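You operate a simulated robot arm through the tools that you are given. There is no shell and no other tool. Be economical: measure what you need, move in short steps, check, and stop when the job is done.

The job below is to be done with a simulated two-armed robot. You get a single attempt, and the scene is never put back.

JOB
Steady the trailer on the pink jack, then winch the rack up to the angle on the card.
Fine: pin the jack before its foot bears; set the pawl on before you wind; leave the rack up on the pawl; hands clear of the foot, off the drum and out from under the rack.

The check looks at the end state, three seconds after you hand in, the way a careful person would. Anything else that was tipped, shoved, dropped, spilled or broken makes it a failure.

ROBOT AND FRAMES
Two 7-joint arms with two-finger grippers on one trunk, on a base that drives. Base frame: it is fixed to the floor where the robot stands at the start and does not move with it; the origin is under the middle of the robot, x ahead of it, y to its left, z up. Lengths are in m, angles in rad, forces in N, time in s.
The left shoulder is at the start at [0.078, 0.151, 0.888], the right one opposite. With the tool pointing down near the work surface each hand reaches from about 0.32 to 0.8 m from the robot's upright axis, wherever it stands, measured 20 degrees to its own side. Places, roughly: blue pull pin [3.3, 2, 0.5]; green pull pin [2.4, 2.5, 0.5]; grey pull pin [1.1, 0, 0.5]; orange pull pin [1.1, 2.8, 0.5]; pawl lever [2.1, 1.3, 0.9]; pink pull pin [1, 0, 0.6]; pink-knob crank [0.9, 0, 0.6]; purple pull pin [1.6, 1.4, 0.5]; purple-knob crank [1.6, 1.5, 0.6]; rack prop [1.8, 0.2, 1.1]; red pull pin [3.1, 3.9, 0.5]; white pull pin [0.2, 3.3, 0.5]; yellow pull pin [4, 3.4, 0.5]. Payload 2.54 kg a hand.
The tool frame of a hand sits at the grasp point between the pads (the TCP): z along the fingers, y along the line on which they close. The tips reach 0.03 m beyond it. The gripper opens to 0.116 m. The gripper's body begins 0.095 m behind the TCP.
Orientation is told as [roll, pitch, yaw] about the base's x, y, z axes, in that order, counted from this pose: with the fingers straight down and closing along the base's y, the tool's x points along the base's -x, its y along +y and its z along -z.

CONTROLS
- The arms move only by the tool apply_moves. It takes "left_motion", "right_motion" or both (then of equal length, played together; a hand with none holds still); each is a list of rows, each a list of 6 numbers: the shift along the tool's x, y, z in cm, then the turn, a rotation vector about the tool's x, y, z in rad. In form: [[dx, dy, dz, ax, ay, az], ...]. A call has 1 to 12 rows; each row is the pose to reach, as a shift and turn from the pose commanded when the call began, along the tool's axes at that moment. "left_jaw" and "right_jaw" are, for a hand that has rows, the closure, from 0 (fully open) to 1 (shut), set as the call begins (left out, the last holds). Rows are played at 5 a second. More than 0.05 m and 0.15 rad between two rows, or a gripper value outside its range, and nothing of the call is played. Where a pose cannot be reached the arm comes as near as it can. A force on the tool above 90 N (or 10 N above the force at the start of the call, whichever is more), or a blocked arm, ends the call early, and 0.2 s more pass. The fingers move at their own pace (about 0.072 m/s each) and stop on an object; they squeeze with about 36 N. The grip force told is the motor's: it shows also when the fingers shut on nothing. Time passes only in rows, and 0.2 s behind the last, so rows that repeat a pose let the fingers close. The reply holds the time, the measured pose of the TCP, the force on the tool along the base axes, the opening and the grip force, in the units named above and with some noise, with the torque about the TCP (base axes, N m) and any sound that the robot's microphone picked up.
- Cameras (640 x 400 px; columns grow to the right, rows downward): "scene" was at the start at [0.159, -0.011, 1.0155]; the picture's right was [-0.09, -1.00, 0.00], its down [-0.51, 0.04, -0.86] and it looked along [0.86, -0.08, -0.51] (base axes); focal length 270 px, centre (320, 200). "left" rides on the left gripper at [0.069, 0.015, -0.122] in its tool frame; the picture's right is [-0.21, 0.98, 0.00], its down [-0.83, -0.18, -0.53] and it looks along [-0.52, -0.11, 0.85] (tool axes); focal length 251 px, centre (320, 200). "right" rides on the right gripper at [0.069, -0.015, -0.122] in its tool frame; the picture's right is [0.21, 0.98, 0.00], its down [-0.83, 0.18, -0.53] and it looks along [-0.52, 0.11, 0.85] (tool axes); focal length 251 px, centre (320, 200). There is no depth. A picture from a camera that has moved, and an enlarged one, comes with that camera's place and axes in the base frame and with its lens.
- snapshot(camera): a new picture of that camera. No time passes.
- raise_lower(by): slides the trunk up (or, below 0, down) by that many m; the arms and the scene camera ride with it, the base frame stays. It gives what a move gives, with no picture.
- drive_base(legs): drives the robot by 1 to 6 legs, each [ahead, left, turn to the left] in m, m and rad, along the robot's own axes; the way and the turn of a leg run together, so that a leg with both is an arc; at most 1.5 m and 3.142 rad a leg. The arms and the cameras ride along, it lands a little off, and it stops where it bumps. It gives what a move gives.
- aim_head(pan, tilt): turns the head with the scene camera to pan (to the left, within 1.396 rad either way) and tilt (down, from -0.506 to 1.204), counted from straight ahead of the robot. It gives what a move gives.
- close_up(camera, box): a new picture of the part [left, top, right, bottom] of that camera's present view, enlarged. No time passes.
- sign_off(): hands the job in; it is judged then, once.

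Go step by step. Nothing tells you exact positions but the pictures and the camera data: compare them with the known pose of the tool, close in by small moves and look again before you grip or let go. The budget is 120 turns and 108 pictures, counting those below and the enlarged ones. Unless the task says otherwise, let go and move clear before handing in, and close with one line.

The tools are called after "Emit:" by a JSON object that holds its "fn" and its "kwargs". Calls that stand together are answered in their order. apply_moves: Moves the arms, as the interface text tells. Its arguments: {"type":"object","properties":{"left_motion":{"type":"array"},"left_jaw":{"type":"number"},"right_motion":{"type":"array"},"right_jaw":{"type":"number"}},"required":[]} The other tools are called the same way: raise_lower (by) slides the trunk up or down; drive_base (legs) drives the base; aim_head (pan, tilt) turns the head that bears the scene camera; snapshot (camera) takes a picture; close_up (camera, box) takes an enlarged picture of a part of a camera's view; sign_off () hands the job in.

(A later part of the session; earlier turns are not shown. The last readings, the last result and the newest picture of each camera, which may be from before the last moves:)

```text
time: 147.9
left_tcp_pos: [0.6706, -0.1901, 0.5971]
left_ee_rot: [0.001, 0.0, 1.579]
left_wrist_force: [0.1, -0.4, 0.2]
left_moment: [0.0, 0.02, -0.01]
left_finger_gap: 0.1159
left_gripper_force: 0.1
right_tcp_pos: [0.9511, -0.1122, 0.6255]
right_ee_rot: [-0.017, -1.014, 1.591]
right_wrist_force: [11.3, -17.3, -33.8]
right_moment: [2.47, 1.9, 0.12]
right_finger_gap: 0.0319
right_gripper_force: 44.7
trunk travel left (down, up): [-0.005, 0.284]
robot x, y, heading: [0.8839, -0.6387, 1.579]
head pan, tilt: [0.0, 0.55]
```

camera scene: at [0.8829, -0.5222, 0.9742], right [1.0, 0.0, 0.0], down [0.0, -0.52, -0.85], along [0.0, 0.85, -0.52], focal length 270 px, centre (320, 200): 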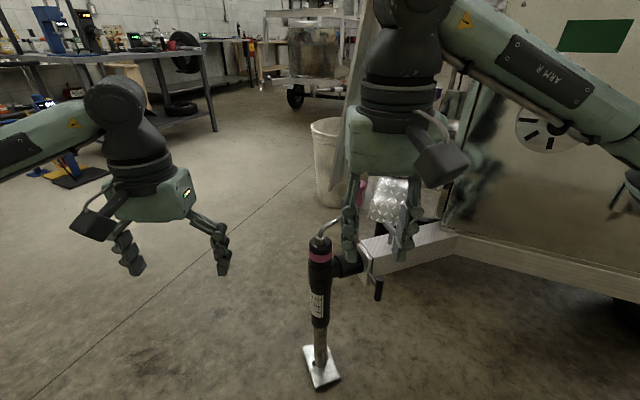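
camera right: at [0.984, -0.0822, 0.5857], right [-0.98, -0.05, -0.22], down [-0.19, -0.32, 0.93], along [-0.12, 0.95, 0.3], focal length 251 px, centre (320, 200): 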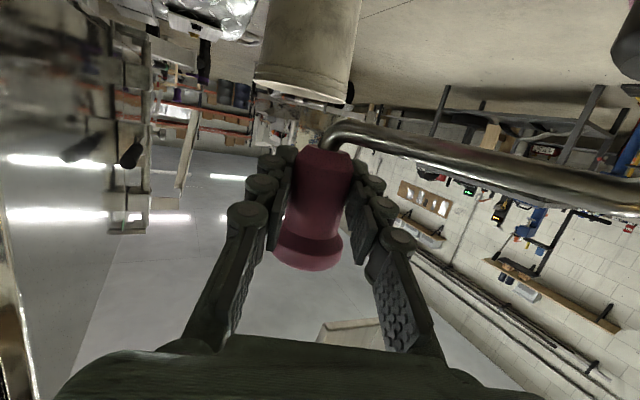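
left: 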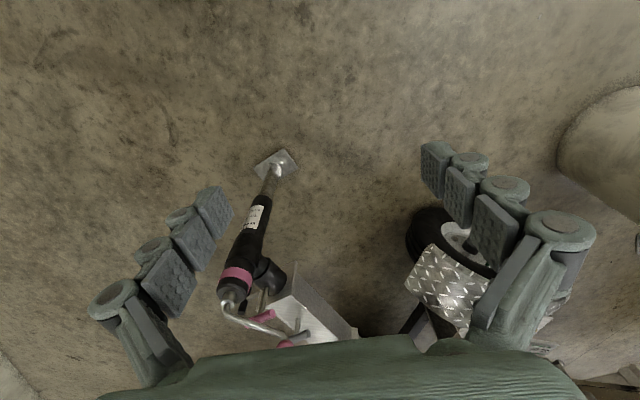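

The fit gives crank centre ≈(0.899,-0.024), effective radius ≈0.104. Continuing around the near side.

Emit:
{"fn": "apply_moves", "kwargs": {"right_motion": [[0.44, 3.25, -0.65, 0, 0, 0], [0.69, 5.01, -1.0, 0, 0, 0], [0.77, 6.82, -1.1, 0, 0, 0], [0.69, 8.63, -0.91, 0, 0, 0], [0.44, 10.37, -0.47, 0, 0, 0], [0.05, 11.98, 0.22, 0, 0, 0], [-0.49, 13.44, 1.15, 0, 0, 0]]}}

Emit:
{"fn": "close_up", "kwargs": {"camera": "scene", "box": [220, 120, 420, 400]}}

```text
time: 149.5
left_tcp_pos: [0.6705, -0.1907, 0.5979]
left_ee_rot: [-0.003, 0.0, 1.577]
left_wrist_force: [0.8, -0.3, -0.1]
left_moment: [0.02, 0.04, -0.01]
left_finger_gap: 0.1159
left_gripper_force: 0.1
right_tcp_pos: [0.8089, -0.1081, 0.6246]
right_ee_rot: [-0.012, -1.016, 1.606]
right_wrist_force: [-32.8, -45.2, -21.9]
right_moment: [0.92, 1.14, -0.37]
right_finger_gap: 0.0315
right_gripper_force: 44.6
trunk travel left (down, up): [-0.005, 0.284]
robot x, y, heading: [0.8828, -0.6369, 1.576]
head pan, tilt: [0.0, 0.55]
```

```text
1.43 times, centred on (320, 260) of scene
camera zoom: at [0.8807, -0.4845, 0.8944], right [1.0, 0.01, 0.0], down [0.0, -0.52, -0.85], along [0.0, 0.85, -0.52], focal length 385 px, centre (320, 114)
```

zoom: 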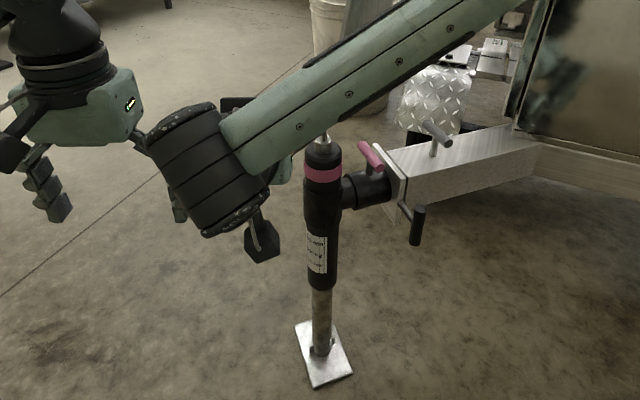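

Clockwise extends the foot (it came down slightly). I'll move the left hand out of the way, then continue up the left side.

Emit:
{"fn": "apply_moves", "kwargs": {"left_motion": [[3, 3, 0, 0, 0, 0], [5, 7, 0, 0, 0, 0], [6, 11, 0, 0, 0, 0], [6, 15, 0, 0, 0, 0], [6, 19, 0, 0, 0, 0]]}}

Emit:
{"fn": "apply_moves", "kwargs": {"right_motion": [[-0.35, 3.74, 0.68, 0, -0.02, 0], [-1.21, 4.85, 2.12, 0, -0.05, 0], [-2.11, 5.65, 3.62, 0, -0.08, 0], [-3.08, 6.09, 5.23, 0, -0.12, 0], [-4.07, 6.2, 6.86, 0, -0.16, 0]]}}

```text
time: 150.7
left_tcp_pos: [0.4815, -0.2511, 0.5987]
left_ee_rot: [-0.004, 0.0, 1.577]
left_wrist_force: [-0.7, -0.1, -0.1]
left_moment: [0.02, -0.02, 0.01]
left_finger_gap: 0.1161
left_gripper_force: 0.0
right_tcp_pos: [0.8094, -0.1062, 0.6241]
right_ee_rot: [-0.01, -1.014, 1.607]
right_wrist_force: [-36.6, -47.4, -20.9]
right_moment: [1.79, 1.55, -0.44]
right_finger_gap: 0.0313
right_gripper_force: 45.1
trunk travel left (down, up): [-0.005, 0.284]
robot x, y, heading: [0.8794, -0.6394, 1.579]
head pan, tilt: [0.0, 0.55]
```

```text
time: 151.9
left_tcp_pos: [0.4835, -0.2521, 0.6006]
left_ee_rot: [0.001, 0.002, 1.575]
left_wrist_force: [-0.8, 0.2, 0.1]
left_moment: [0.0, 0.01, -0.01]
left_finger_gap: 0.116
left_gripper_force: 0.0
right_tcp_pos: [0.7624, -0.0196, 0.6267]
right_ee_rot: [-0.03, -1.189, 1.584]
right_wrist_force: [44.1, -2.6, 1.1]
right_moment: [-1.19, 0.29, 0.54]
right_finger_gap: 0.031
right_gripper_force: 44.9
trunk travel left (down, up): [-0.005, 0.284]
robot x, y, heading: [0.8791, -0.6421, 1.579]
head pan, tilt: [0.0, 0.55]
```

Emit:
{"fn": "apply_moves", "kwargs": {"right_motion": [[-0.72, -0.28, 1.76, 0, -0.04, 0], [-1.4, -0.88, 3.43, 0, -0.08, 0], [-2.05, -1.83, 5.01, 0, -0.11, 0], [-2.62, -3.09, 6.37, 0, -0.14, 0], [-3.15, -4.56, 7.66, 0, -0.14, 0]]}}

Emit:
{"fn": "snapshot", "kwargs": {"camera": "right"}}

Emit:
{"fn": "close_up", "kwargs": {"camera": "scene", "box": [220, 120, 420, 400]}}

```text
time: 153.1
left_tcp_pos: [0.4764, -0.2512, 0.5938]
left_ee_rot: [-0.004, 0.005, 1.58]
left_wrist_force: [-0.4, -0.5, -0.6]
left_moment: [0.0, 0.01, -0.01]
left_finger_gap: 0.1161
left_gripper_force: 0.1
right_tcp_pos: [0.7859, 0.0616, 0.6273]
right_ee_rot: [-0.019, -1.325, 1.62]
right_wrist_force: [-69.2, 39.5, -12.8]
right_moment: [0.64, 0.15, -1.06]
right_finger_gap: 0.0308
right_gripper_force: 45.3
trunk travel left (down, up): [-0.005, 0.284]
robot x, y, heading: [0.8813, -0.6419, 1.579]
head pan, tilt: [0.0, 0.55]
```

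```text
45 pictures are left
camera right: at [0.8033, -0.0717, 0.5907], right [-0.97, -0.08, -0.21], down [-0.18, -0.32, 0.93], along [-0.14, 0.94, 0.3], focal length 251 px, centre (320, 200)
```

right: 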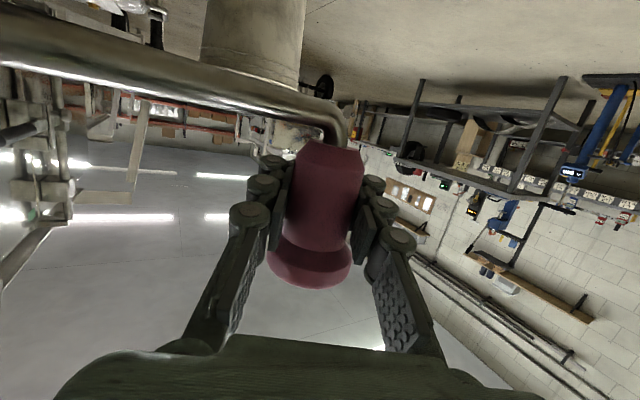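

```text
1.43 times, centred on (320, 260) of scene
camera zoom: at [0.878, -0.4813, 0.8934], right [1.0, 0.01, 0.0], down [0.01, -0.53, -0.85], along [-0.01, 0.85, -0.53], focal length 385 px, centre (320, 114)
```

zoom: 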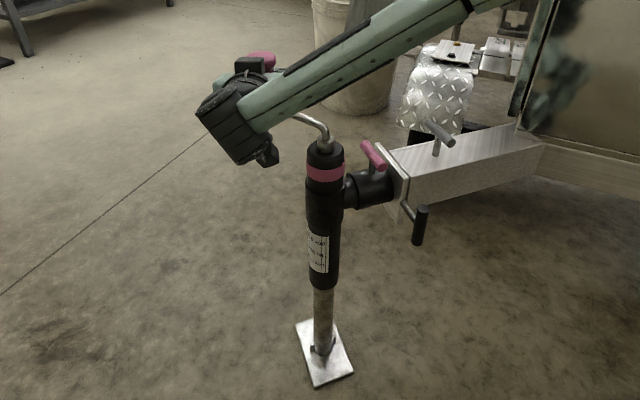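

The knob slid toward the palm because my circle was slightly small (true centre ≈(0.88,-0.03), R≈0.12). I'll release, regrip near the fingertips, then go around the far side.

Emit:
{"fn": "apply_moves", "kwargs": {"right_motion": [[0, 2.5, 0, 0, 0, 0], [0, 2.5, 0, 0, 0, 0], [0.66, 2.53, -2.6, 0, 0, 0], [0.66, 2.53, -2.6, 0, 0, 0]], "right_jaw": 0.4}}

Emit:
{"fn": "snapshot", "kwargs": {"camera": "right"}}

```text
time: 154.1
left_tcp_pos: [0.4816, -0.2499, 0.598]
left_ee_rot: [0.0, 0.003, 1.577]
left_wrist_force: [0.9, 0.4, 0.9]
left_moment: [0.02, -0.03, 0.04]
left_finger_gap: 0.1162
left_gripper_force: 0.1
right_tcp_pos: [0.7751, 0.0348, 0.6296]
right_ee_rot: [-0.033, -1.327, 1.601]
right_wrist_force: [-0.1, 0.7, 0.8]
right_moment: [0.0, -0.01, -0.04]
right_finger_gap: 0.0704
right_gripper_force: 0.1
trunk travel left (down, up): [-0.005, 0.284]
robot x, y, heading: [0.8797, -0.6387, 1.578]
head pan, tilt: [0.0, 0.55]
```

```text
43 pictures are left
camera right: at [0.7887, -0.1001, 0.5918], right [-0.98, -0.05, -0.22], down [-0.19, -0.32, 0.93], along [-0.12, 0.95, 0.3], focal length 251 px, centre (320, 200)
```

right: 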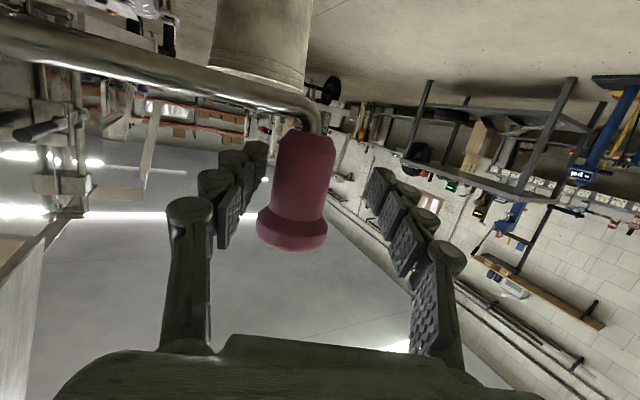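

Emit:
{"fn": "apply_moves", "kwargs": {"right_motion": [[0.2, -0.9, -1.0, 0, 0, 0], [0.2, -0.9, -1.0, 0, 0, 0]]}}

Emit:
{"fn": "apply_moves", "kwargs": {"right_motion": [[0, 0, 0, 0, 0, 0], [0, 0, 0, 0, 0, 0], [0, 0, 0, 0, 0, 0]], "right_jaw": 1.0}}

```text
time: 154.7
left_tcp_pos: [0.4817, -0.2516, 0.5983]
left_ee_rot: [0.0, 0.0, 1.577]
left_wrist_force: [0.2, 0.0, -0.3]
left_moment: [0.02, 0.03, 0.02]
left_finger_gap: 0.116
left_gripper_force: 0.0
right_tcp_pos: [0.7826, 0.024, 0.6287]
right_ee_rot: [-0.035, -1.325, 1.604]
right_wrist_force: [-1.2, 0.3, -0.5]
right_moment: [0.03, 0.01, 0.01]
right_finger_gap: 0.0695
right_gripper_force: 0.1
trunk travel left (down, up): [-0.005, 0.284]
robot x, y, heading: [0.8848, -0.6416, 1.577]
head pan, tilt: [0.0, 0.55]
```

```text
time: 155.5
left_tcp_pos: [0.4821, -0.252, 0.5981]
left_ee_rot: [-0.001, -0.001, 1.578]
left_wrist_force: [-0.4, -0.4, -0.1]
left_moment: [0.01, -0.03, 0.03]
left_finger_gap: 0.1161
left_gripper_force: 0.1
right_tcp_pos: [0.7856, 0.0251, 0.6296]
right_ee_rot: [-0.032, -1.325, 1.599]
right_wrist_force: [11.6, -5.1, -0.1]
right_moment: [0.61, 0.12, -0.24]
right_finger_gap: 0.0323
right_gripper_force: 45.7
trunk travel left (down, up): [-0.005, 0.284]
robot x, y, heading: [0.8828, -0.6365, 1.573]
head pan, tilt: [0.0, 0.55]
```

Emit:
{"fn": "apply_moves", "kwargs": {"right_motion": [[-0.4, -1.59, 1.56, 0, 0, 0], [-0.73, -3.17, 2.81, 0, 0, 0], [-0.99, -4.95, 3.78, 0, 0, 0], [-1.16, -6.88, 4.44, 0, 0, 0], [-1.26, -8.9, 4.76, 0, 0, 0]]}}

Emit:
{"fn": "snapshot", "kwargs": {"camera": "right"}}

```text
time: 156.7
left_tcp_pos: [0.4826, -0.2516, 0.5991]
left_ee_rot: [-0.003, 0.0, 1.579]
left_wrist_force: [-0.6, 0.6, -0.7]
left_moment: [-0.04, -0.01, 0.02]
left_finger_gap: 0.1162
left_gripper_force: 0.1
right_tcp_pos: [0.8725, 0.0741, 0.6283]
right_ee_rot: [-0.032, -1.329, 1.601]
right_wrist_force: [-10.8, 3.3, 4.1]
right_moment: [-0.02, 0.94, 0.2]
right_finger_gap: 0.0321
right_gripper_force: 44.8
trunk travel left (down, up): [-0.005, 0.284]
robot x, y, heading: [0.8868, -0.6385, 1.571]
head pan, tilt: [0.0, 0.55]
```

```text
42 pictures are left
camera right: at [0.8867, -0.0597, 0.5909], right [-0.97, -0.05, -0.22], down [-0.19, -0.32, 0.93], along [-0.12, 0.95, 0.3], focal length 251 px, centre (320, 200)
```

right: 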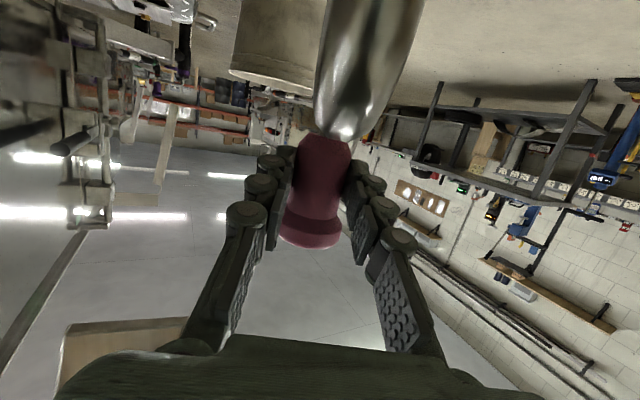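

Low forces—the circle is right now. Continuing clockwise through to the near right side.

Emit:
{"fn": "apply_moves", "kwargs": {"right_motion": [[0, -2.04, -0.03, 0, 0, 0], [0.07, -4.04, -0.39, 0, 0, 0], [0.23, -5.95, -1.09, 0, 0, 0], [0.47, -7.7, -2.1, 0, 0, 0], [0.79, -9.25, -3.38, 0, 0, 0], [1.16, -10.55, -4.92, 0, 0.05, 0], [1.59, -11.54, -6.64, 0, 0.1, 0], [2.05, -12.22, -8.52, 0, 0.15, 0], [2.54, -12.55, -10.47, 0, 0.2, 0], [3.04, -12.52, -12.45, 0, 0.25, 0], [3.53, -12.14, -14.39, 0, 0.3, 0], [4.0, -11.42, -16.24, 0, 0.35, 0]]}}

Emit:
{"fn": "close_up", "kwargs": {"camera": "scene", "box": [220, 120, 420, 400]}}

Emit:
{"fn": "close_up", "kwargs": {"camera": "scene", "box": [270, 320, 366, 400]}}

```text
time: 159.3
left_tcp_pos: [0.4816, -0.2515, 0.5995]
left_ee_rot: [-0.001, 0.002, 1.578]
left_wrist_force: [0.1, 0.2, -0.1]
left_moment: [0.02, 0.02, 0.01]
left_finger_gap: 0.1159
left_gripper_force: 0.1
right_tcp_pos: [0.987, -0.0944, 0.6319]
right_ee_rot: [-0.015, -0.974, 1.58]
right_wrist_force: [-0.3, -0.6, 0.5]
right_moment: [0.03, 0.0, 0.0]
right_finger_gap: 0.0
right_gripper_force: 28.8
trunk travel left (down, up): [-0.005, 0.284]
robot x, y, heading: [0.8836, -0.6421, 1.58]
head pan, tilt: [0.0, 0.55]
```

```text
1.43 times, centred on (320, 260) of scene
camera zoom: at [0.8823, -0.484, 0.8942], right [1.0, 0.0, 0.0], down [0.0, -0.52, -0.85], along [0.0, 0.85, -0.52], focal length 385 px, centre (320, 114)
```

zoom: 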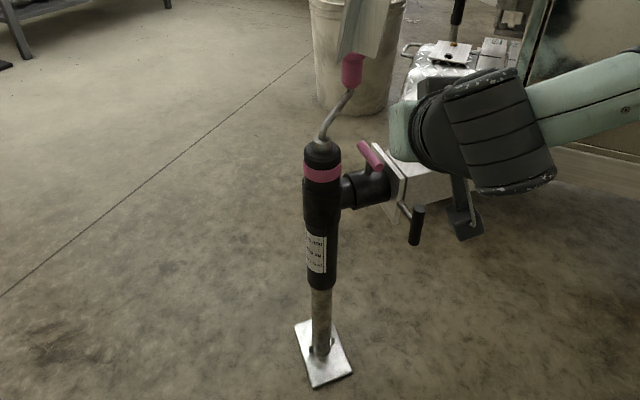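

```text
5.00 times, centred on (318, 360) of scene
camera zoom: at [0.8823, -0.484, 0.8942], right [1.0, 0.0, 0.0], down [0.0, -0.52, -0.85], along [0.0, 0.85, -0.52], focal length 1348 px, centre (330, -600)
```

zoom: 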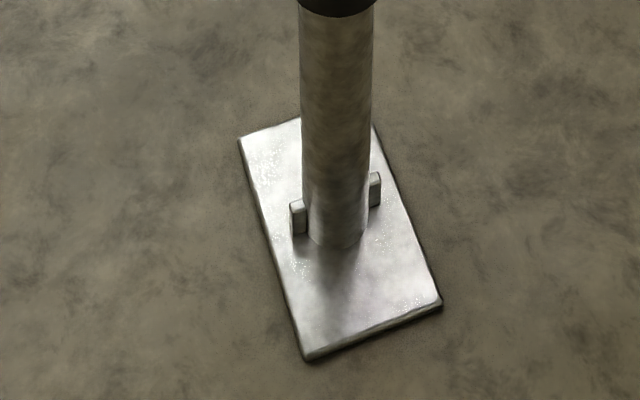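

The fingers slipped off at about 65° (near one full turn), and the foot now looks down on the floor. I'll reopen, come back behind the knob and look.

Emit:
{"fn": "apply_moves", "kwargs": {"right_motion": [[-1, 1, 0.5, 0, -0.1, 0], [-2, 3, 1.5, 0, -0.2, 0], [-3, 5, 3, 0, -0.3, 0], [-4.06, 5.65, 5.56, 0, -0.35, 0], [-4.06, 5.65, 5.56, 0, -0.35, 0]], "right_jaw": 0.4}}

Emit:
{"fn": "snapshot", "kwargs": {"camera": "right"}}

```text
time: 160.5
left_tcp_pos: [0.4825, -0.252, 0.599]
left_ee_rot: [-0.001, 0.0, 1.576]
left_wrist_force: [-0.7, 0.6, 0.5]
left_moment: [0.01, 0.03, 0.03]
left_finger_gap: 0.1159
left_gripper_force: 0.2
right_tcp_pos: [0.9298, -0.0225, 0.6339]
right_ee_rot: [-0.035, -1.329, 1.602]
right_wrist_force: [0.5, 0.1, -0.8]
right_moment: [-0.01, -0.02, 0.0]
right_finger_gap: 0.0697
right_gripper_force: 0.0
trunk travel left (down, up): [-0.005, 0.284]
robot x, y, heading: [0.8835, -0.6365, 1.576]
head pan, tilt: [0.0, 0.55]
```

```text
39 pictures are left
camera right: at [0.944, -0.1574, 0.5964], right [-0.97, -0.05, -0.22], down [-0.19, -0.32, 0.93], along [-0.12, 0.95, 0.3], focal length 251 px, centre (320, 200)
```

right: 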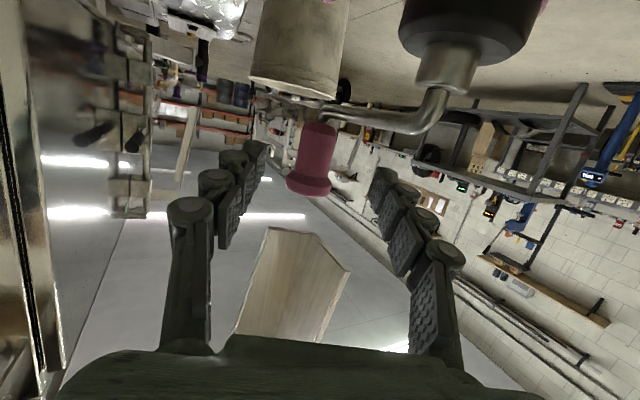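

Emit:
{"fn": "apply_moves", "kwargs": {"right_motion": [[-0.4, -0.1, 2.5, 0, 0, 0], [-0.9, -0.2, 5, 0, 0, 0], [-1.3, -0.3, 7.6, 0, 0, 0]]}}

Emit:
{"fn": "snapshot", "kwargs": {"camera": "right"}}

```text
time: 161.3
left_tcp_pos: [0.483, -0.2523, 0.5979]
left_ee_rot: [-0.001, 0.0, 1.577]
left_wrist_force: [0.8, 0.6, 0.6]
left_moment: [0.0, 0.0, 0.03]
left_finger_gap: 0.1159
left_gripper_force: 0.1
right_tcp_pos: [0.9324, 0.0529, 0.6275]
right_ee_rot: [-0.033, -1.327, 1.604]
right_wrist_force: [-0.8, -0.4, 1.1]
right_moment: [0.01, 0.02, 0.02]
right_finger_gap: 0.0698
right_gripper_force: 0.0
trunk travel left (down, up): [-0.005, 0.284]
robot x, y, heading: [0.8851, -0.6386, 1.572]
head pan, tilt: [0.0, 0.55]
```

```text
38 pictures are left
camera right: at [0.9473, -0.0814, 0.5904], right [-0.97, -0.05, -0.22], down [-0.19, -0.32, 0.93], along [-0.12, 0.95, 0.3], focal length 251 px, centre (320, 200)
```

right: 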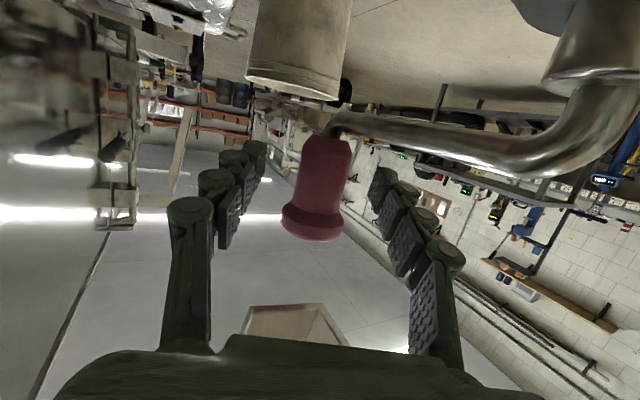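

Emit:
{"fn": "apply_moves", "kwargs": {"right_motion": [[-0.5, 0, 2.3, 0, 0, 0], [-0.5, 0, 2.3, 0, 0, 0]]}}

Emit:
{"fn": "apply_moves", "kwargs": {"right_motion": [[0, 0, 0, 0, 0, 0], [0, 0, 0, 0, 0, 0], [0, 0, 0, 0, 0, 0]], "right_jaw": 1.0}}

```text
time: 161.9
left_tcp_pos: [0.4828, -0.2508, 0.5989]
left_ee_rot: [0.001, 0.001, 1.577]
left_wrist_force: [0.3, 0.6, -0.3]
left_moment: [0.01, 0.02, -0.02]
left_finger_gap: 0.116
left_gripper_force: 0.0
right_tcp_pos: [0.9331, 0.0761, 0.628]
right_ee_rot: [-0.032, -1.326, 1.603]
right_wrist_force: [0.4, -0.2, -0.1]
right_moment: [0.0, 0.0, -0.01]
right_finger_gap: 0.0697
right_gripper_force: 0.0
trunk travel left (down, up): [-0.005, 0.284]
robot x, y, heading: [0.8799, -0.6354, 1.578]
head pan, tilt: [0.0, 0.55]
```

```text
time: 162.7
left_tcp_pos: [0.4814, -0.2509, 0.5988]
left_ee_rot: [-0.003, 0.0, 1.576]
left_wrist_force: [0.1, -0.4, -0.3]
left_moment: [-0.02, 0.01, 0.02]
left_finger_gap: 0.1159
left_gripper_force: 0.0
right_tcp_pos: [0.9297, 0.0767, 0.626]
right_ee_rot: [-0.024, -1.328, 1.596]
right_wrist_force: [-11.7, -1.6, -1.4]
right_moment: [0.11, 1.08, 0.12]
right_finger_gap: 0.0318
right_gripper_force: 44.8
trunk travel left (down, up): [-0.005, 0.284]
robot x, y, heading: [0.8804, -0.6406, 1.573]
head pan, tilt: [0.0, 0.55]
```

Emit:
{"fn": "apply_moves", "kwargs": {"right_motion": [[0.23, -1.53, -0.96, 0, 0, 0], [0.55, -3.06, -2.29, 0, 0, 0]]}}

```text
time: 163.3
left_tcp_pos: [0.4859, -0.2487, 0.5993]
left_ee_rot: [0.004, 0.002, 1.572]
left_wrist_force: [1.5, 1.1, 0.1]
left_moment: [-0.1, 0.18, 0.01]
left_finger_gap: 0.1159
left_gripper_force: 0.1
right_tcp_pos: [0.9762, 0.0547, 0.6277]
right_ee_rot: [-0.022, -1.328, 1.57]
right_wrist_force: [1.0, -0.9, -1.6]
right_moment: [0.2, -0.02, 0.04]
right_finger_gap: 0.0
right_gripper_force: 28.4
trunk travel left (down, up): [-0.005, 0.284]
robot x, y, heading: [0.8786, -0.6411, 1.572]
head pan, tilt: [0.0, 0.55]
```

The knob slipped out again right away, so resistance is much higher—likely the foot bears. Check.

Emit:
{"fn": "snapshot", "kwargs": {"camera": "right"}}

Emit:
{"fn": "close_up", "kwargs": {"camera": "scene", "box": [270, 320, 366, 400]}}

Emit:
{"fn": "close_up", "kwargs": {"camera": "left", "box": [0, 0, 640, 400]}}

```text
37 pictures are left
camera right: at [0.9875, -0.0803, 0.5901], right [-0.98, -0.03, -0.21], down [-0.19, -0.32, 0.93], along [-0.1, 0.95, 0.3], focal length 251 px, centre (320, 200)
```

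right: 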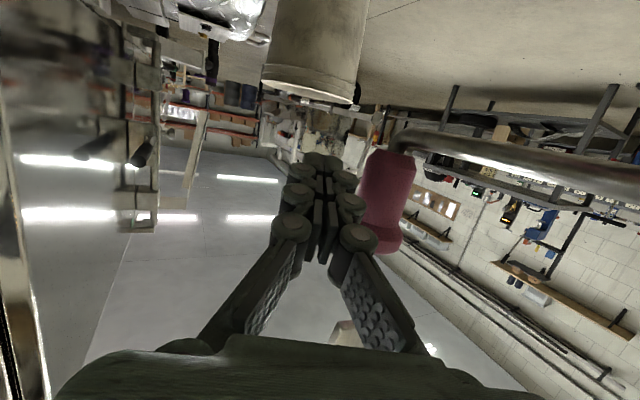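

```text
5.00 times, centred on (318, 360) of scene
camera zoom: at [0.8852, -0.4838, 0.8942], right [1.0, 0.0, 0.0], down [0.0, -0.52, -0.85], along [0.0, 0.85, -0.52], focal length 1348 px, centre (330, -600)
```

zoom: 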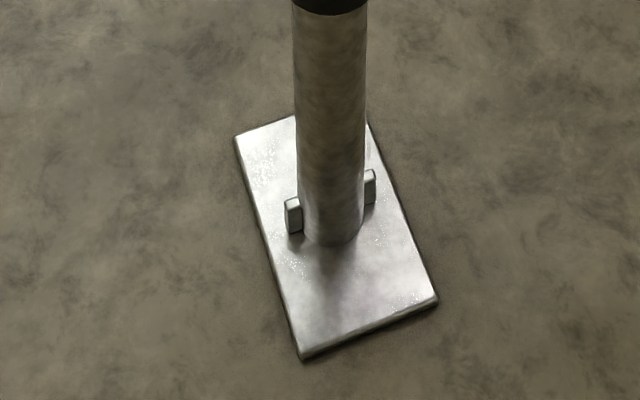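

```text
1.00 times, centred on (320, 200) of left (not enlarged: the box is as wide or as high as the picture)
camera zoom: at [0.4718, -0.3175, 0.7214], right [-0.98, 0.21, 0.0], down [0.18, 0.83, 0.53], along [0.11, 0.52, -0.85], focal length 251 px, centre (320, 200)
```

zoom: 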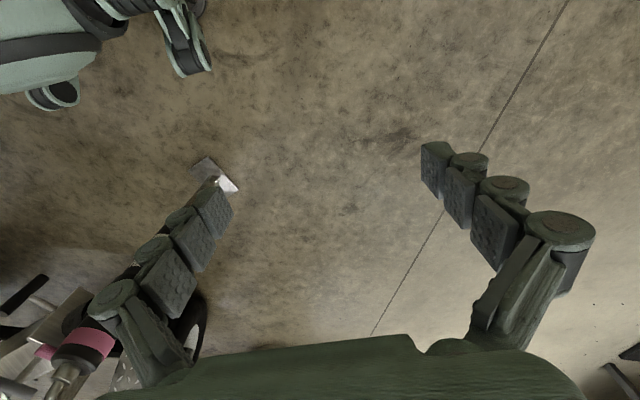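

The knob stayed at ≈(0.932,0.077): real resistance, so the foot is bearing. I'll add a firm bit more by pushing the knob with closed fingers from its −x side; first retract and shift.

Emit:
{"fn": "apply_moves", "kwargs": {"right_motion": [[0.5, 0, -4, 0, 0, 0], [1, 0, -8, 0, 0, 0], [1, 3, -9, 0, 0, 0], [1, 6, -9, 0, 0, 0], [1, 8.2, -9, 0, 0, 0]]}}

Emit:
{"fn": "snapshot", "kwargs": {"camera": "right"}}

```text
time: 164.5
left_tcp_pos: [0.4827, -0.2503, 0.5973]
left_ee_rot: [-0.001, 0.0, 1.579]
left_wrist_force: [-0.3, 1.2, 0.1]
left_moment: [0.0, 0.01, 0.0]
left_finger_gap: 0.1162
left_gripper_force: 0.1
right_tcp_pos: [0.8811, -0.0392, 0.6395]
right_ee_rot: [-0.03, -1.327, 1.598]
right_wrist_force: [0.0, 0.1, 0.6]
right_moment: [-0.02, 0.05, 0.02]
right_finger_gap: 0.0001
right_gripper_force: 28.4
trunk travel left (down, up): [-0.005, 0.284]
robot x, y, heading: [0.8828, -0.6373, 1.575]
head pan, tilt: [0.0, 0.55]
```

```text
34 pictures are left
camera right: at [0.8949, -0.1737, 0.6024], right [-0.98, -0.05, -0.22], down [-0.19, -0.32, 0.93], along [-0.12, 0.95, 0.3], focal length 251 px, centre (320, 200)
```

right: 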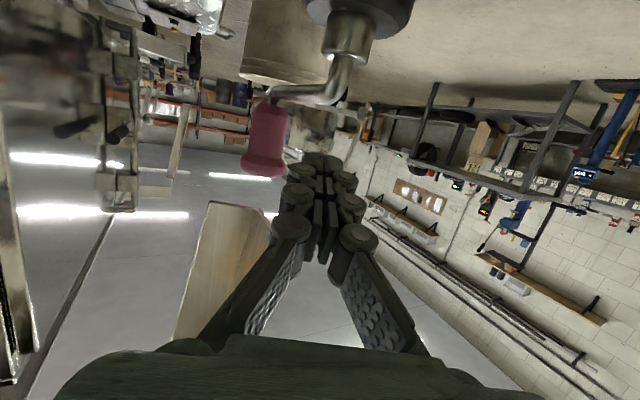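

Emit:
{"fn": "apply_moves", "kwargs": {"right_motion": [[-0.5, 0, 4, 0, 0, 0], [-1.1, 0, 8, 0, 0, 0], [-1.7, 0, 11.3, 0, 0, 0]]}}

Emit:
{"fn": "apply_moves", "kwargs": {"right_motion": [[0, -1, 0, 0, 0, 0], [0, -2, 0, 0, 0, 0], [0, -2.7, 0, 0, 0, 0], [0.05, -3.4, -0.2, 0, 0, 0]]}}

```text
time: 165.3
left_tcp_pos: [0.4815, -0.2517, 0.5991]
left_ee_rot: [0.001, 0.0, 1.578]
left_wrist_force: [-0.7, -0.1, -0.1]
left_moment: [-0.02, 0.0, 0.02]
left_finger_gap: 0.1159
left_gripper_force: 0.0
right_tcp_pos: [0.8827, 0.0739, 0.6273]
right_ee_rot: [-0.031, -1.326, 1.601]
right_wrist_force: [0.6, -2.9, 0.1]
right_moment: [0.17, 0.02, 0.0]
right_finger_gap: 0.0
right_gripper_force: 28.7
trunk travel left (down, up): [-0.005, 0.284]
robot x, y, heading: [0.8864, -0.6352, 1.578]
head pan, tilt: [0.0, 0.55]
```

```text
time: 166.3
left_tcp_pos: [0.48, -0.2513, 0.5975]
left_ee_rot: [-0.003, -0.001, 1.582]
left_wrist_force: [0.9, 0.0, 0.1]
left_moment: [0.0, 0.01, 0.02]
left_finger_gap: 0.1159
left_gripper_force: 0.2
right_tcp_pos: [0.9008, 0.0698, 0.627]
right_ee_rot: [-0.025, -1.322, 1.629]
right_wrist_force: [-49.2, -17.1, -0.9]
right_moment: [-0.05, 0.15, 0.36]
right_finger_gap: 0.0002
right_gripper_force: 29.1
trunk travel left (down, up): [-0.005, 0.284]
robot x, y, heading: [0.8802, -0.641, 1.579]
head pan, tilt: [0.0, 0.55]
```

Pressing on the knob with ~50 N and it resists. Push a little more.

Emit:
{"fn": "apply_moves", "kwargs": {"right_motion": [[0.05, -0.7, -0.2, 0, 0, 0], [0.1, -1.4, -0.4, 0, 0, 0], [0.15, -2.1, -0.7, 0, 0, 0]]}}

Emit:
{"fn": "snapshot", "kwargs": {"camera": "right"}}

```text
time: 167.1
left_tcp_pos: [0.4782, -0.254, 0.5975]
left_ee_rot: [-0.006, 0.0, 1.582]
left_wrist_force: [0.3, 1.0, -0.7]
left_moment: [0.03, -0.01, 0.0]
left_finger_gap: 0.116
left_gripper_force: 0.0
right_tcp_pos: [0.9062, 0.0584, 0.6268]
right_ee_rot: [-0.014, -1.316, 1.654]
right_wrist_force: [-81.5, -18.0, -5.1]
right_moment: [-0.08, -0.28, 1.97]
right_finger_gap: 0.0009
right_gripper_force: 30.1
trunk travel left (down, up): [-0.005, 0.284]
robot x, y, heading: [0.8848, -0.6341, 1.577]
head pan, tilt: [0.0, 0.55]
```

```text
33 pictures are left
camera right: at [0.93, -0.0757, 0.5917], right [-0.97, -0.12, -0.21], down [-0.16, -0.32, 0.93], along [-0.18, 0.94, 0.29], focal length 251 px, centre (320, 200)
```

right: 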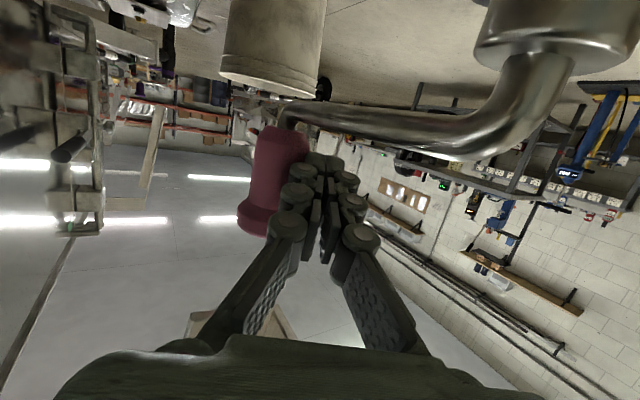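

The jack resists at over 80 N with the foot flat on the floor: it bears. Now I release, withdraw the hand and set it upright for driving.

Emit:
{"fn": "apply_moves", "kwargs": {"right_motion": [[0, 3.5, 0, 0, 0, 0], [0, 4.5, 0, 0, 0, 0], [0.5, 4.5, -4, 0, 0, 0], [1, 4.5, -8, 0, 0, 0], [1, 4.5, -12, 0, 0, 0], [1, 4.5, -16, 0, 0, 0], [0, 4.5, -18, 0, 0.14, 0], [-2, 4.5, -18, 0, 0.28, 0], [-4, 4.5, -18, 0, 0.42, 0], [-6, 4.5, -18, 0, 0.56, 0], [-8, 4.5, -18, 0, 0.7, 0], [-10, 4.5, -18, 0, 0.84, 0]], "right_jaw": 0.3}}

Emit:
{"fn": "drive_base", "kwargs": {"legs": [[-0.12, 0, 0]]}}

Emit:
{"fn": "apply_moves", "kwargs": {"right_motion": [[0, 0, 0, 0, 0.14, 0], [0, 0, 0, 0, 0.28, 0], [0, 0, 0, 0, 0.42, 0], [0, 0, 0, 0, 0.48, 0]]}}

Emit:
{"fn": "close_up", "kwargs": {"camera": "scene", "box": [220, 120, 420, 400]}}

```text
time: 169.7
left_tcp_pos: [0.4819, -0.2497, 0.5984]
left_ee_rot: [0.0, -0.001, 1.578]
left_wrist_force: [1.0, 0.1, 0.3]
left_moment: [0.0, 0.0, -0.01]
left_finger_gap: 0.1158
left_gripper_force: 0.0
right_tcp_pos: [0.8912, -0.0838, 0.7681]
right_ee_rot: [-0.008, -0.482, 1.575]
right_wrist_force: [-1.2, 0.1, -0.7]
right_moment: [0.01, 0.02, 0.04]
right_finger_gap: 0.0809
right_gripper_force: 0.0
trunk travel left (down, up): [-0.005, 0.284]
robot x, y, heading: [0.8833, -0.6333, 1.576]
head pan, tilt: [0.0, 0.55]
```

```text
time: 171.0
left_tcp_pos: [0.4806, -0.3718, 0.5983]
left_ee_rot: [-0.001, -0.001, 1.582]
left_wrist_force: [-0.8, 0.5, 0.3]
left_moment: [0.0, 0.01, 0.0]
left_finger_gap: 0.1163
left_gripper_force: 0.0
right_tcp_pos: [0.8888, -0.2045, 0.7671]
right_ee_rot: [-0.01, -0.486, 1.581]
right_wrist_force: [0.1, 0.4, 0.1]
right_moment: [0.02, 0.0, -0.01]
right_finger_gap: 0.0812
right_gripper_force: 0.1
trunk travel left (down, up): [-0.005, 0.284]
robot x, y, heading: [0.8805, -0.7584, 1.581]
head pan, tilt: [0.0, 0.55]
```

```text
time: 172.0
left_tcp_pos: [0.4809, -0.3715, 0.5981]
left_ee_rot: [-0.001, 0.0, 1.583]
left_wrist_force: [-0.3, 0.4, 0.4]
left_moment: [0.01, 0.01, -0.01]
left_finger_gap: 0.1162
left_gripper_force: 0.1
right_tcp_pos: [0.8896, -0.204, 0.7683]
right_ee_rot: [-0.008, -0.004, 1.576]
right_wrist_force: [0.1, 0.2, 0.1]
right_moment: [0.01, -0.02, 0.01]
right_finger_gap: 0.081
right_gripper_force: 0.0
trunk travel left (down, up): [-0.005, 0.284]
robot x, y, heading: [0.8832, -0.7544, 1.575]
head pan, tilt: [0.0, 0.55]
```

```text
1.43 times, centred on (320, 260) of scene
camera zoom: at [0.8823, -0.603, 0.8942], right [1.0, 0.01, 0.0], down [0.01, -0.52, -0.85], along [-0.01, 0.85, -0.52], focal length 385 px, centre (320, 114)
```

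zoom: 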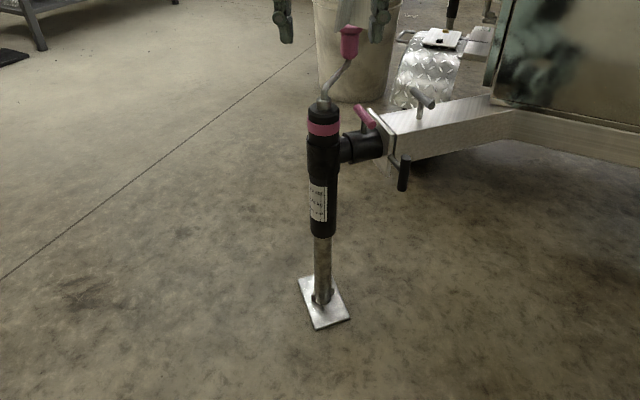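

The jack is down and pinned. Now raise the trunk and drive around to the winch, retracing my earlier path.

Emit:
{"fn": "raise_lower", "kwargs": {"by": 0.2}}

Emit:
{"fn": "drive_base", "kwargs": {"legs": [[0, 1.0, 0], [0.35, 0, 0], [0, 0, -1.575], [0, 1.4, 0], [0, 0.95, 0], [1.2, 0.02, 0]]}}

Emit:
{"fn": "aim_head", "kwargs": {"pan": -0.75, "tilt": 0.35}}

Emit:
{"fn": "snapshot", "kwargs": {"camera": "scene"}}

```text
time: 174.1
left_tcp_pos: [0.4808, -0.3717, 0.7987]
left_ee_rot: [-0.001, 0.0, 1.584]
left_wrist_force: [0.2, 0.2, 1.1]
left_moment: [-0.02, 0.02, 0.0]
left_finger_gap: 0.1161
left_gripper_force: 0.0
right_tcp_pos: [0.8876, -0.2035, 0.9676]
right_ee_rot: [-0.01, -0.007, 1.575]
right_wrist_force: [-0.4, 0.5, 0.8]
right_moment: [0.03, 0.02, -0.01]
right_finger_gap: 0.0815
right_gripper_force: 0.1
trunk travel left (down, up): [-0.205, 0.084]
robot x, y, heading: [0.8845, -0.7558, 1.585]
head pan, tilt: [0.0, 0.55]
```

```text
time: 182.8
left_tcp_pos: [-0.4596, -0.3936, 0.8016]
left_ee_rot: [0.0, 0.001, 1.595]
left_wrist_force: [0.5, -0.5, 0.4]
left_moment: [-0.02, -0.02, -0.01]
left_finger_gap: 0.116
left_gripper_force: 0.1
right_tcp_pos: [-0.0557, -0.2213, 0.9692]
right_ee_rot: [-0.004, -0.008, 1.588]
right_wrist_force: [0.0, -0.8, -0.1]
right_moment: [0.01, -0.03, 0.0]
right_finger_gap: 0.0812
right_gripper_force: 0.0
trunk travel left (down, up): [-0.205, 0.084]
robot x, y, heading: [-0.055, -0.7723, 1.594]
head pan, tilt: [0.0, 0.55]
stopped in leg 1: the robot was blocked; the commanded pose is now the measured one
```

```text
time: 183.8
left_tcp_pos: [-0.4592, -0.3938, 0.8002]
left_ee_rot: [0.001, 0.0, 1.596]
left_wrist_force: [0.4, 0.1, -0.4]
left_moment: [0.01, 0.0, -0.02]
left_finger_gap: 0.116
left_gripper_force: 0.0
right_tcp_pos: [-0.0549, -0.2207, 0.9671]
right_ee_rot: [-0.001, -0.009, 1.592]
right_wrist_force: [0.7, 0.4, 0.3]
right_moment: [0.0, -0.01, 0.05]
right_finger_gap: 0.0809
right_gripper_force: 0.1
trunk travel left (down, up): [-0.205, 0.084]
robot x, y, heading: [-0.0557, -0.7745, 1.595]
head pan, tilt: [-0.75, 0.351]
```

```text
31 pictures are left
camera scene: at [0.0092, -0.64, 1.1122], right [0.75, -0.66, 0.0], down [-0.23, -0.26, -0.94], along [0.62, 0.7, -0.35], focal length 270 px, centre (320, 200)
```

scene: 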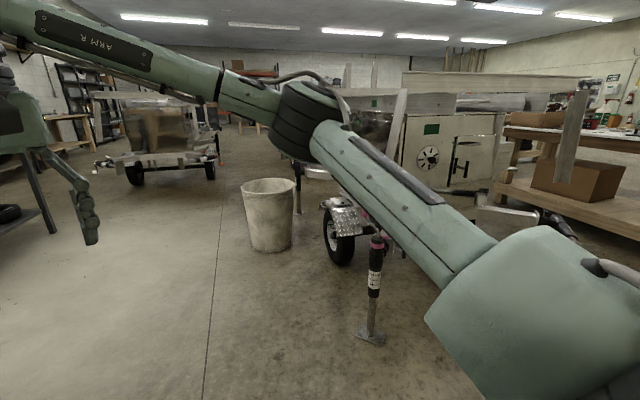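

My left elbow just met the bench leg area; I shift off it and go on.

Emit:
{"fn": "drive_base", "kwargs": {"legs": [[0, -0.12, 0], [0.4, 0, 0], [0, 0, -1.59], [0, 1.3, 0], [0, 0.95, 0], [0.95, 0, 0]]}}

Emit:
{"fn": "aim_head", "kwargs": {"pan": -0.6, "tilt": 0.35}}

Emit:
{"fn": "snapshot", "kwargs": {"camera": "scene"}}

```text
time: 218.3
left_tcp_pos: [1.6213, 2.2178, 0.7973]
left_ee_rot: [-0.005, 0.001, -0.053]
left_wrist_force: [0.4, -0.2, -0.8]
left_moment: [0.03, 0.04, -0.01]
left_finger_gap: 0.1159
left_gripper_force: 0.1
right_tcp_pos: [1.7634, 1.8023, 0.9668]
right_ee_rot: [-0.011, -0.007, -0.057]
right_wrist_force: [0.4, 0.8, -0.4]
right_moment: [0.03, 0.05, 0.0]
right_finger_gap: 0.0814
right_gripper_force: 0.0
trunk travel left (down, up): [-0.205, 0.084]
robot x, y, heading: [1.212, 1.8408, -0.055]
head pan, tilt: [-0.75, 0.351]
```

```text
time: 219.0
left_tcp_pos: [1.62, 2.2175, 0.7977]
left_ee_rot: [-0.005, 0.0, -0.054]
left_wrist_force: [-0.1, -0.4, 0.2]
left_moment: [-0.02, -0.01, 0.01]
left_finger_gap: 0.1161
left_gripper_force: 0.1
right_tcp_pos: [1.7628, 1.8024, 0.9672]
right_ee_rot: [-0.008, -0.007, -0.055]
right_wrist_force: [-0.7, -0.2, 0.0]
right_moment: [0.04, 0.05, -0.02]
right_finger_gap: 0.0808
right_gripper_force: 0.2
trunk travel left (down, up): [-0.205, 0.084]
robot x, y, heading: [1.2113, 1.8438, -0.053]
head pan, tilt: [-0.6, 0.351]
```

```text
30 pictures are left
camera scene: at [1.3535, 1.7792, 1.1124], right [-0.61, -0.79, 0.0], down [-0.27, 0.21, -0.94], along [0.75, -0.57, -0.34], focal length 270 px, centre (320, 200)
```

scene: 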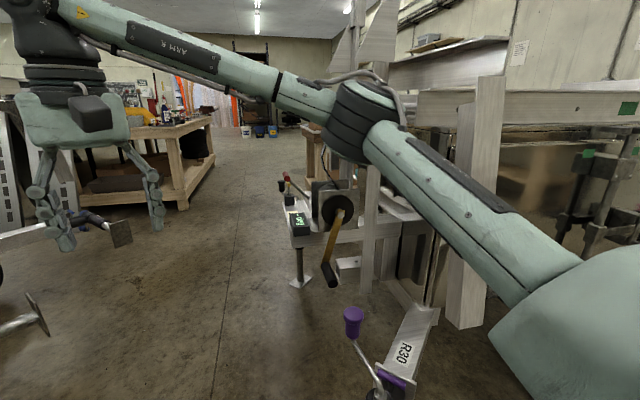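

Emit:
{"fn": "close_up", "kwargs": {"camera": "scene", "box": [260, 150, 400, 310]}}

```text
2.50 times, centred on (330, 230) of scene
camera zoom: at [1.3535, 1.7792, 1.1124], right [-0.61, -0.79, 0.0], down [-0.27, 0.21, -0.94], along [0.75, -0.57, -0.34], focal length 674 px, centre (295, 125)
```

zoom: 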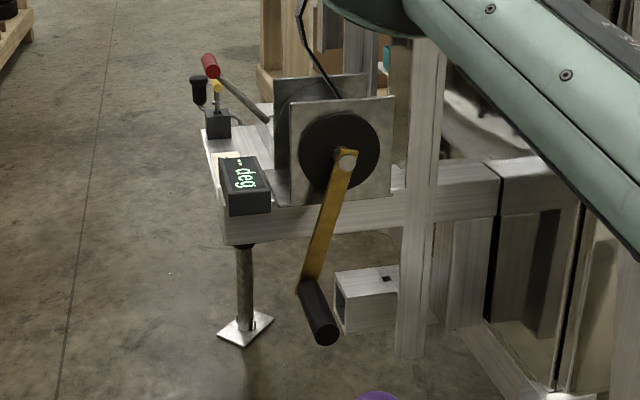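

The winch axis faces about (−0.9,0.43): crank with a black grip hanging down, pawl lever with red ball to the left. I'll turn to face it and inspect from nearer.

Emit:
{"fn": "drive_base", "kwargs": {"legs": [[0, 0, -0.4]]}}

Emit:
{"fn": "apply_moves", "kwargs": {"right_motion": [[0, -4, 0, 0, 0, 0], [3, -8, 0, 0, 0, 0], [6, -10, 0, 0, 0, 0]]}}

Emit:
{"fn": "aim_head", "kwargs": {"pan": -0.1, "tilt": 0.35}}

Emit:
{"fn": "snapshot", "kwargs": {"camera": "scene"}}

Emit:
{"fn": "snapshot", "kwargs": {"camera": "left"}}

```text
time: 220.6
left_tcp_pos: [1.7317, 2.0316, 0.7974]
left_ee_rot: [-0.004, -0.001, -0.445]
left_wrist_force: [0.5, -0.8, 0.9]
left_moment: [-0.05, -0.01, -0.01]
left_finger_gap: 0.1159
left_gripper_force: 0.2
right_tcp_pos: [1.7049, 1.5944, 0.9667]
right_ee_rot: [-0.007, -0.007, -0.448]
right_wrist_force: [-0.3, -0.5, 0.0]
right_moment: [0.0, 0.02, -0.01]
right_finger_gap: 0.0812
right_gripper_force: 0.1
trunk travel left (down, up): [-0.205, 0.084]
robot x, y, heading: [1.2102, 1.8409, -0.443]
head pan, tilt: [-0.6, 0.351]
```

```text
time: 221.4
left_tcp_pos: [1.7326, 2.0326, 0.7974]
left_ee_rot: [-0.003, 0.0, -0.445]
left_wrist_force: [-0.1, 0.6, -0.5]
left_moment: [0.03, 0.01, -0.01]
left_finger_gap: 0.1157
left_gripper_force: 0.0
right_tcp_pos: [1.605, 1.531, 0.9661]
right_ee_rot: [-0.005, -0.006, -0.448]
right_wrist_force: [-0.4, 0.3, -0.2]
right_moment: [-0.01, 0.0, 0.02]
right_finger_gap: 0.0811
right_gripper_force: 0.1
trunk travel left (down, up): [-0.205, 0.084]
robot x, y, heading: [1.2119, 1.8458, -0.441]
head pan, tilt: [-0.6, 0.351]
```

```text
time: 222.3
left_tcp_pos: [1.7341, 2.0322, 0.7971]
left_ee_rot: [-0.005, 0.0, -0.445]
left_wrist_force: [0.3, 0.0, 0.3]
left_moment: [0.02, -0.01, 0.0]
left_finger_gap: 0.1157
left_gripper_force: 0.0
right_tcp_pos: [1.6052, 1.53, 0.9667]
right_ee_rot: [-0.009, -0.007, -0.448]
right_wrist_force: [0.0, 0.6, 0.3]
right_moment: [-0.04, 0.01, -0.01]
right_finger_gap: 0.0813
right_gripper_force: 0.1
trunk travel left (down, up): [-0.205, 0.084]
robot x, y, heading: [1.2097, 1.8398, -0.447]
head pan, tilt: [-0.099, 0.351]
```

```text
28 pictures are left
camera scene: at [1.3526, 1.7618, 1.1124], right [-0.52, -0.86, 0.0], down [-0.29, 0.18, -0.94], along [0.8, -0.49, -0.34], focal length 270 px, centre (320, 200)
```

scene: 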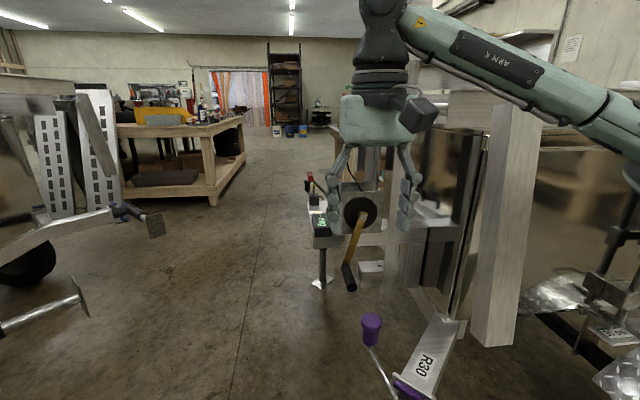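

```text
27 pictures are left
camera left: at [1.6789, 2.0774, 0.92], right [0.61, 0.79, 0.0], down [0.67, -0.52, 0.53], along [0.42, -0.33, -0.85], focal length 251 px, centre (320, 200)
```

left: 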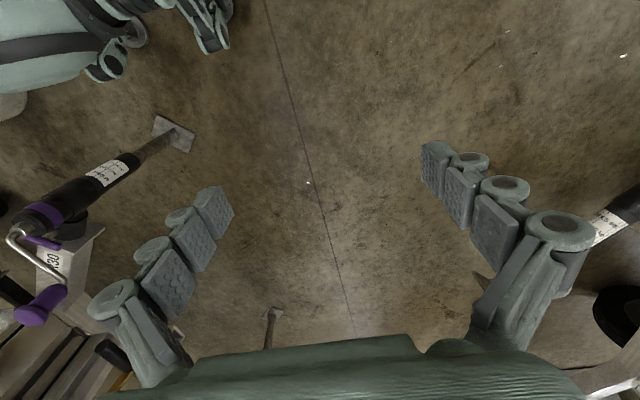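

I'll shift left and a bit forward so both the pawl (left hand) and crank (right hand) are in reach, with the right hand pulled back, and zoom on the winch.

Emit:
{"fn": "apply_moves", "kwargs": {"right_motion": [[4, -2, 0, 0, 0, 0], [8, -4, 0, 0, 0, 0], [12, -6, 0, 0, 0, 0]]}}

Emit:
{"fn": "drive_base", "kwargs": {"legs": [[0, 0.22, 0], [0.15, 0, 0]]}}

Emit:
{"fn": "close_up", "kwargs": {"camera": "scene", "box": [290, 120, 450, 260]}}

```text
time: 223.1
left_tcp_pos: [1.7332, 2.0321, 0.7976]
left_ee_rot: [-0.003, 0.0, -0.446]
left_wrist_force: [-0.5, 0.3, 0.1]
left_moment: [0.0, -0.02, 0.03]
left_finger_gap: 0.1161
left_gripper_force: 0.1
right_tcp_pos: [1.4708, 1.53, 0.9659]
right_ee_rot: [-0.008, -0.006, -0.448]
right_wrist_force: [0.1, 0.0, 0.1]
right_moment: [-0.01, 0.0, -0.01]
right_finger_gap: 0.0815
right_gripper_force: 0.0
trunk travel left (down, up): [-0.205, 0.084]
robot x, y, heading: [1.2103, 1.8403, -0.448]
head pan, tilt: [-0.099, 0.351]
```

```text
time: 226.9
left_tcp_pos: [1.9644, 2.1698, 0.7972]
left_ee_rot: [-0.005, 0.003, -0.444]
left_wrist_force: [0.3, 0.0, -0.9]
left_moment: [-0.01, 0.02, 0.0]
left_finger_gap: 0.1161
left_gripper_force: 0.1
right_tcp_pos: [1.7035, 1.6658, 0.9665]
right_ee_rot: [-0.009, -0.007, -0.447]
right_wrist_force: [-0.4, 0.2, -1.4]
right_moment: [0.02, 0.05, 0.01]
right_finger_gap: 0.081
right_gripper_force: 0.1
trunk travel left (down, up): [-0.205, 0.084]
robot x, y, heading: [1.4416, 1.9846, -0.442]
head pan, tilt: [-0.099, 0.351]
```

```text
2.86 times, centred on (370, 190) of scene
camera zoom: at [1.5841, 1.898, 1.1124], right [-0.52, -0.86, 0.0], down [-0.29, 0.18, -0.94], along [0.8, -0.48, -0.34], focal length 771 px, centre (177, 229)
```

zoom: 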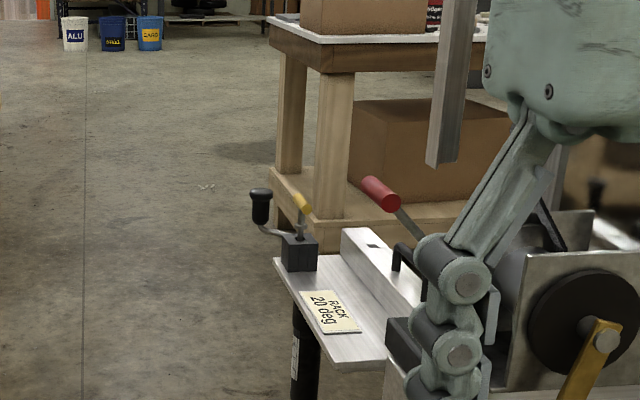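

Emit:
{"fn": "apply_moves", "kwargs": {"right_motion": [[3, -3, 0, 0, 0, 0], [5, -7, 0, 0, 0, 0], [5, -12, 0, 0, 0, 0], [5, -16, 0, 0, 0, 0]]}}

Emit:
{"fn": "raise_lower", "kwargs": {"by": 0.08}}

Emit:
{"fn": "close_up", "kwargs": {"camera": "scene", "box": [350, 160, 490, 260]}}

```text
time: 227.9
left_tcp_pos: [1.9624, 2.1692, 0.798]
left_ee_rot: [-0.006, 0.0, -0.443]
left_wrist_force: [-0.1, 0.8, 0.8]
left_moment: [-0.02, -0.05, 0.01]
left_finger_gap: 0.116
left_gripper_force: 0.0
right_tcp_pos: [1.5894, 1.5451, 0.9642]
right_ee_rot: [-0.008, -0.008, -0.443]
right_wrist_force: [0.0, -0.5, 0.2]
right_moment: [-0.02, 0.0, 0.03]
right_finger_gap: 0.0812
right_gripper_force: 0.1
trunk travel left (down, up): [-0.205, 0.084]
robot x, y, heading: [1.4418, 1.9762, -0.441]
head pan, tilt: [-0.099, 0.351]
```

```text
time: 229.0
left_tcp_pos: [1.9634, 2.1688, 0.8775]
left_ee_rot: [-0.005, 0.002, -0.445]
left_wrist_force: [0.1, 0.0, -0.5]
left_moment: [-0.01, 0.0, -0.03]
left_finger_gap: 0.1161
left_gripper_force: 0.1
right_tcp_pos: [1.5903, 1.5449, 1.0445]
right_ee_rot: [-0.01, -0.008, -0.448]
right_wrist_force: [-0.2, 0.6, 0.2]
right_moment: [0.01, 0.01, 0.01]
right_finger_gap: 0.0815
right_gripper_force: 0.0
trunk travel left (down, up): [-0.285, 0.004]
robot x, y, heading: [1.4406, 1.9773, -0.444]
head pan, tilt: [-0.099, 0.351]
```

```text
4.00 times, centred on (420, 210) of scene
camera zoom: at [1.584, 1.8981, 1.1923], right [-0.52, -0.86, 0.0], down [-0.29, 0.18, -0.94], along [0.8, -0.48, -0.34], focal length 1079 px, centre (-80, 160)
```

zoom: 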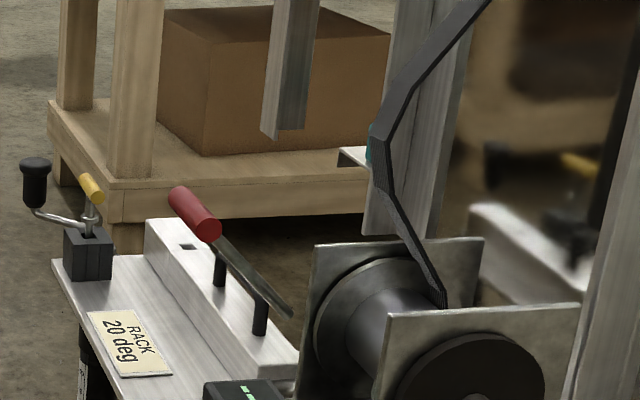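

Red grip ≈(2.11,1.34,0.88), hub ≈(1.84,1.33,0.83). A stance near (1.70,1.95) heading ≈−1.0 puts the pawl straight ahead and the crank in the right hand's reach.

Emit:
{"fn": "drive_base", "kwargs": {"legs": [[0, 0, -0.55], [0, 0.2, 0], [0.14, 0, 0]]}}

Emit:
{"fn": "aim_head", "kwargs": {"pan": 0.0, "tilt": 0.5}}

Emit:
{"fn": "snapshot", "kwargs": {"camera": "scene"}}

```text
time: 234.0
left_tcp_pos: [2.2272, 1.8629, 0.878]
left_ee_rot: [-0.004, 0.001, -0.99]
left_wrist_force: [-0.4, 0.2, 0.6]
left_moment: [0.05, 0.0, 0.0]
left_finger_gap: 0.1159
left_gripper_force: 0.1
right_tcp_pos: [1.5848, 1.5233, 1.0446]
right_ee_rot: [-0.009, -0.007, -0.992]
right_wrist_force: [-0.3, -0.4, -0.6]
right_moment: [0.02, 0.05, 0.03]
right_finger_gap: 0.0813
right_gripper_force: 0.0
trunk travel left (down, up): [-0.285, 0.004]
robot x, y, heading: [1.6828, 1.9713, -0.989]
head pan, tilt: [-0.099, 0.351]
```

```text
time: 234.7
left_tcp_pos: [2.2275, 1.8635, 0.8785]
left_ee_rot: [-0.005, 0.0, -0.99]
left_wrist_force: [-0.9, -0.4, -0.4]
left_moment: [-0.01, 0.01, -0.01]
left_finger_gap: 0.1158
left_gripper_force: 0.0
right_tcp_pos: [1.5835, 1.5241, 1.0447]
right_ee_rot: [-0.009, -0.008, -0.991]
right_wrist_force: [-0.3, 0.1, 0.0]
right_moment: [0.02, -0.02, -0.03]
right_finger_gap: 0.0813
right_gripper_force: 0.1
trunk travel left (down, up): [-0.285, 0.004]
robot x, y, heading: [1.6803, 1.9672, -0.992]
head pan, tilt: [0.0, 0.499]
```

```text
24 pictures are left
camera scene: at [1.77, 1.8346, 1.1788], right [-0.83, -0.55, 0.0], down [-0.26, 0.4, -0.88], along [0.48, -0.73, -0.48], focal length 270 px, centre (320, 200)
```

scene: 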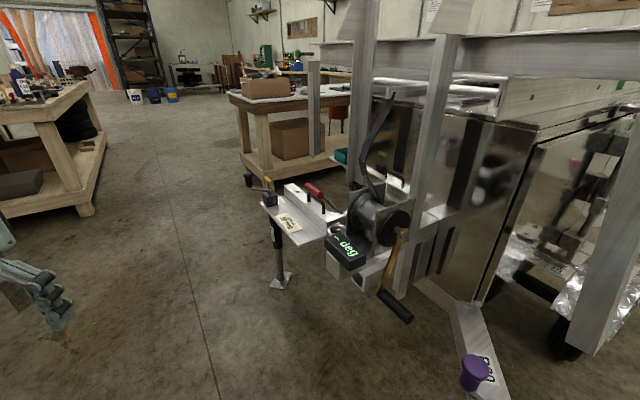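

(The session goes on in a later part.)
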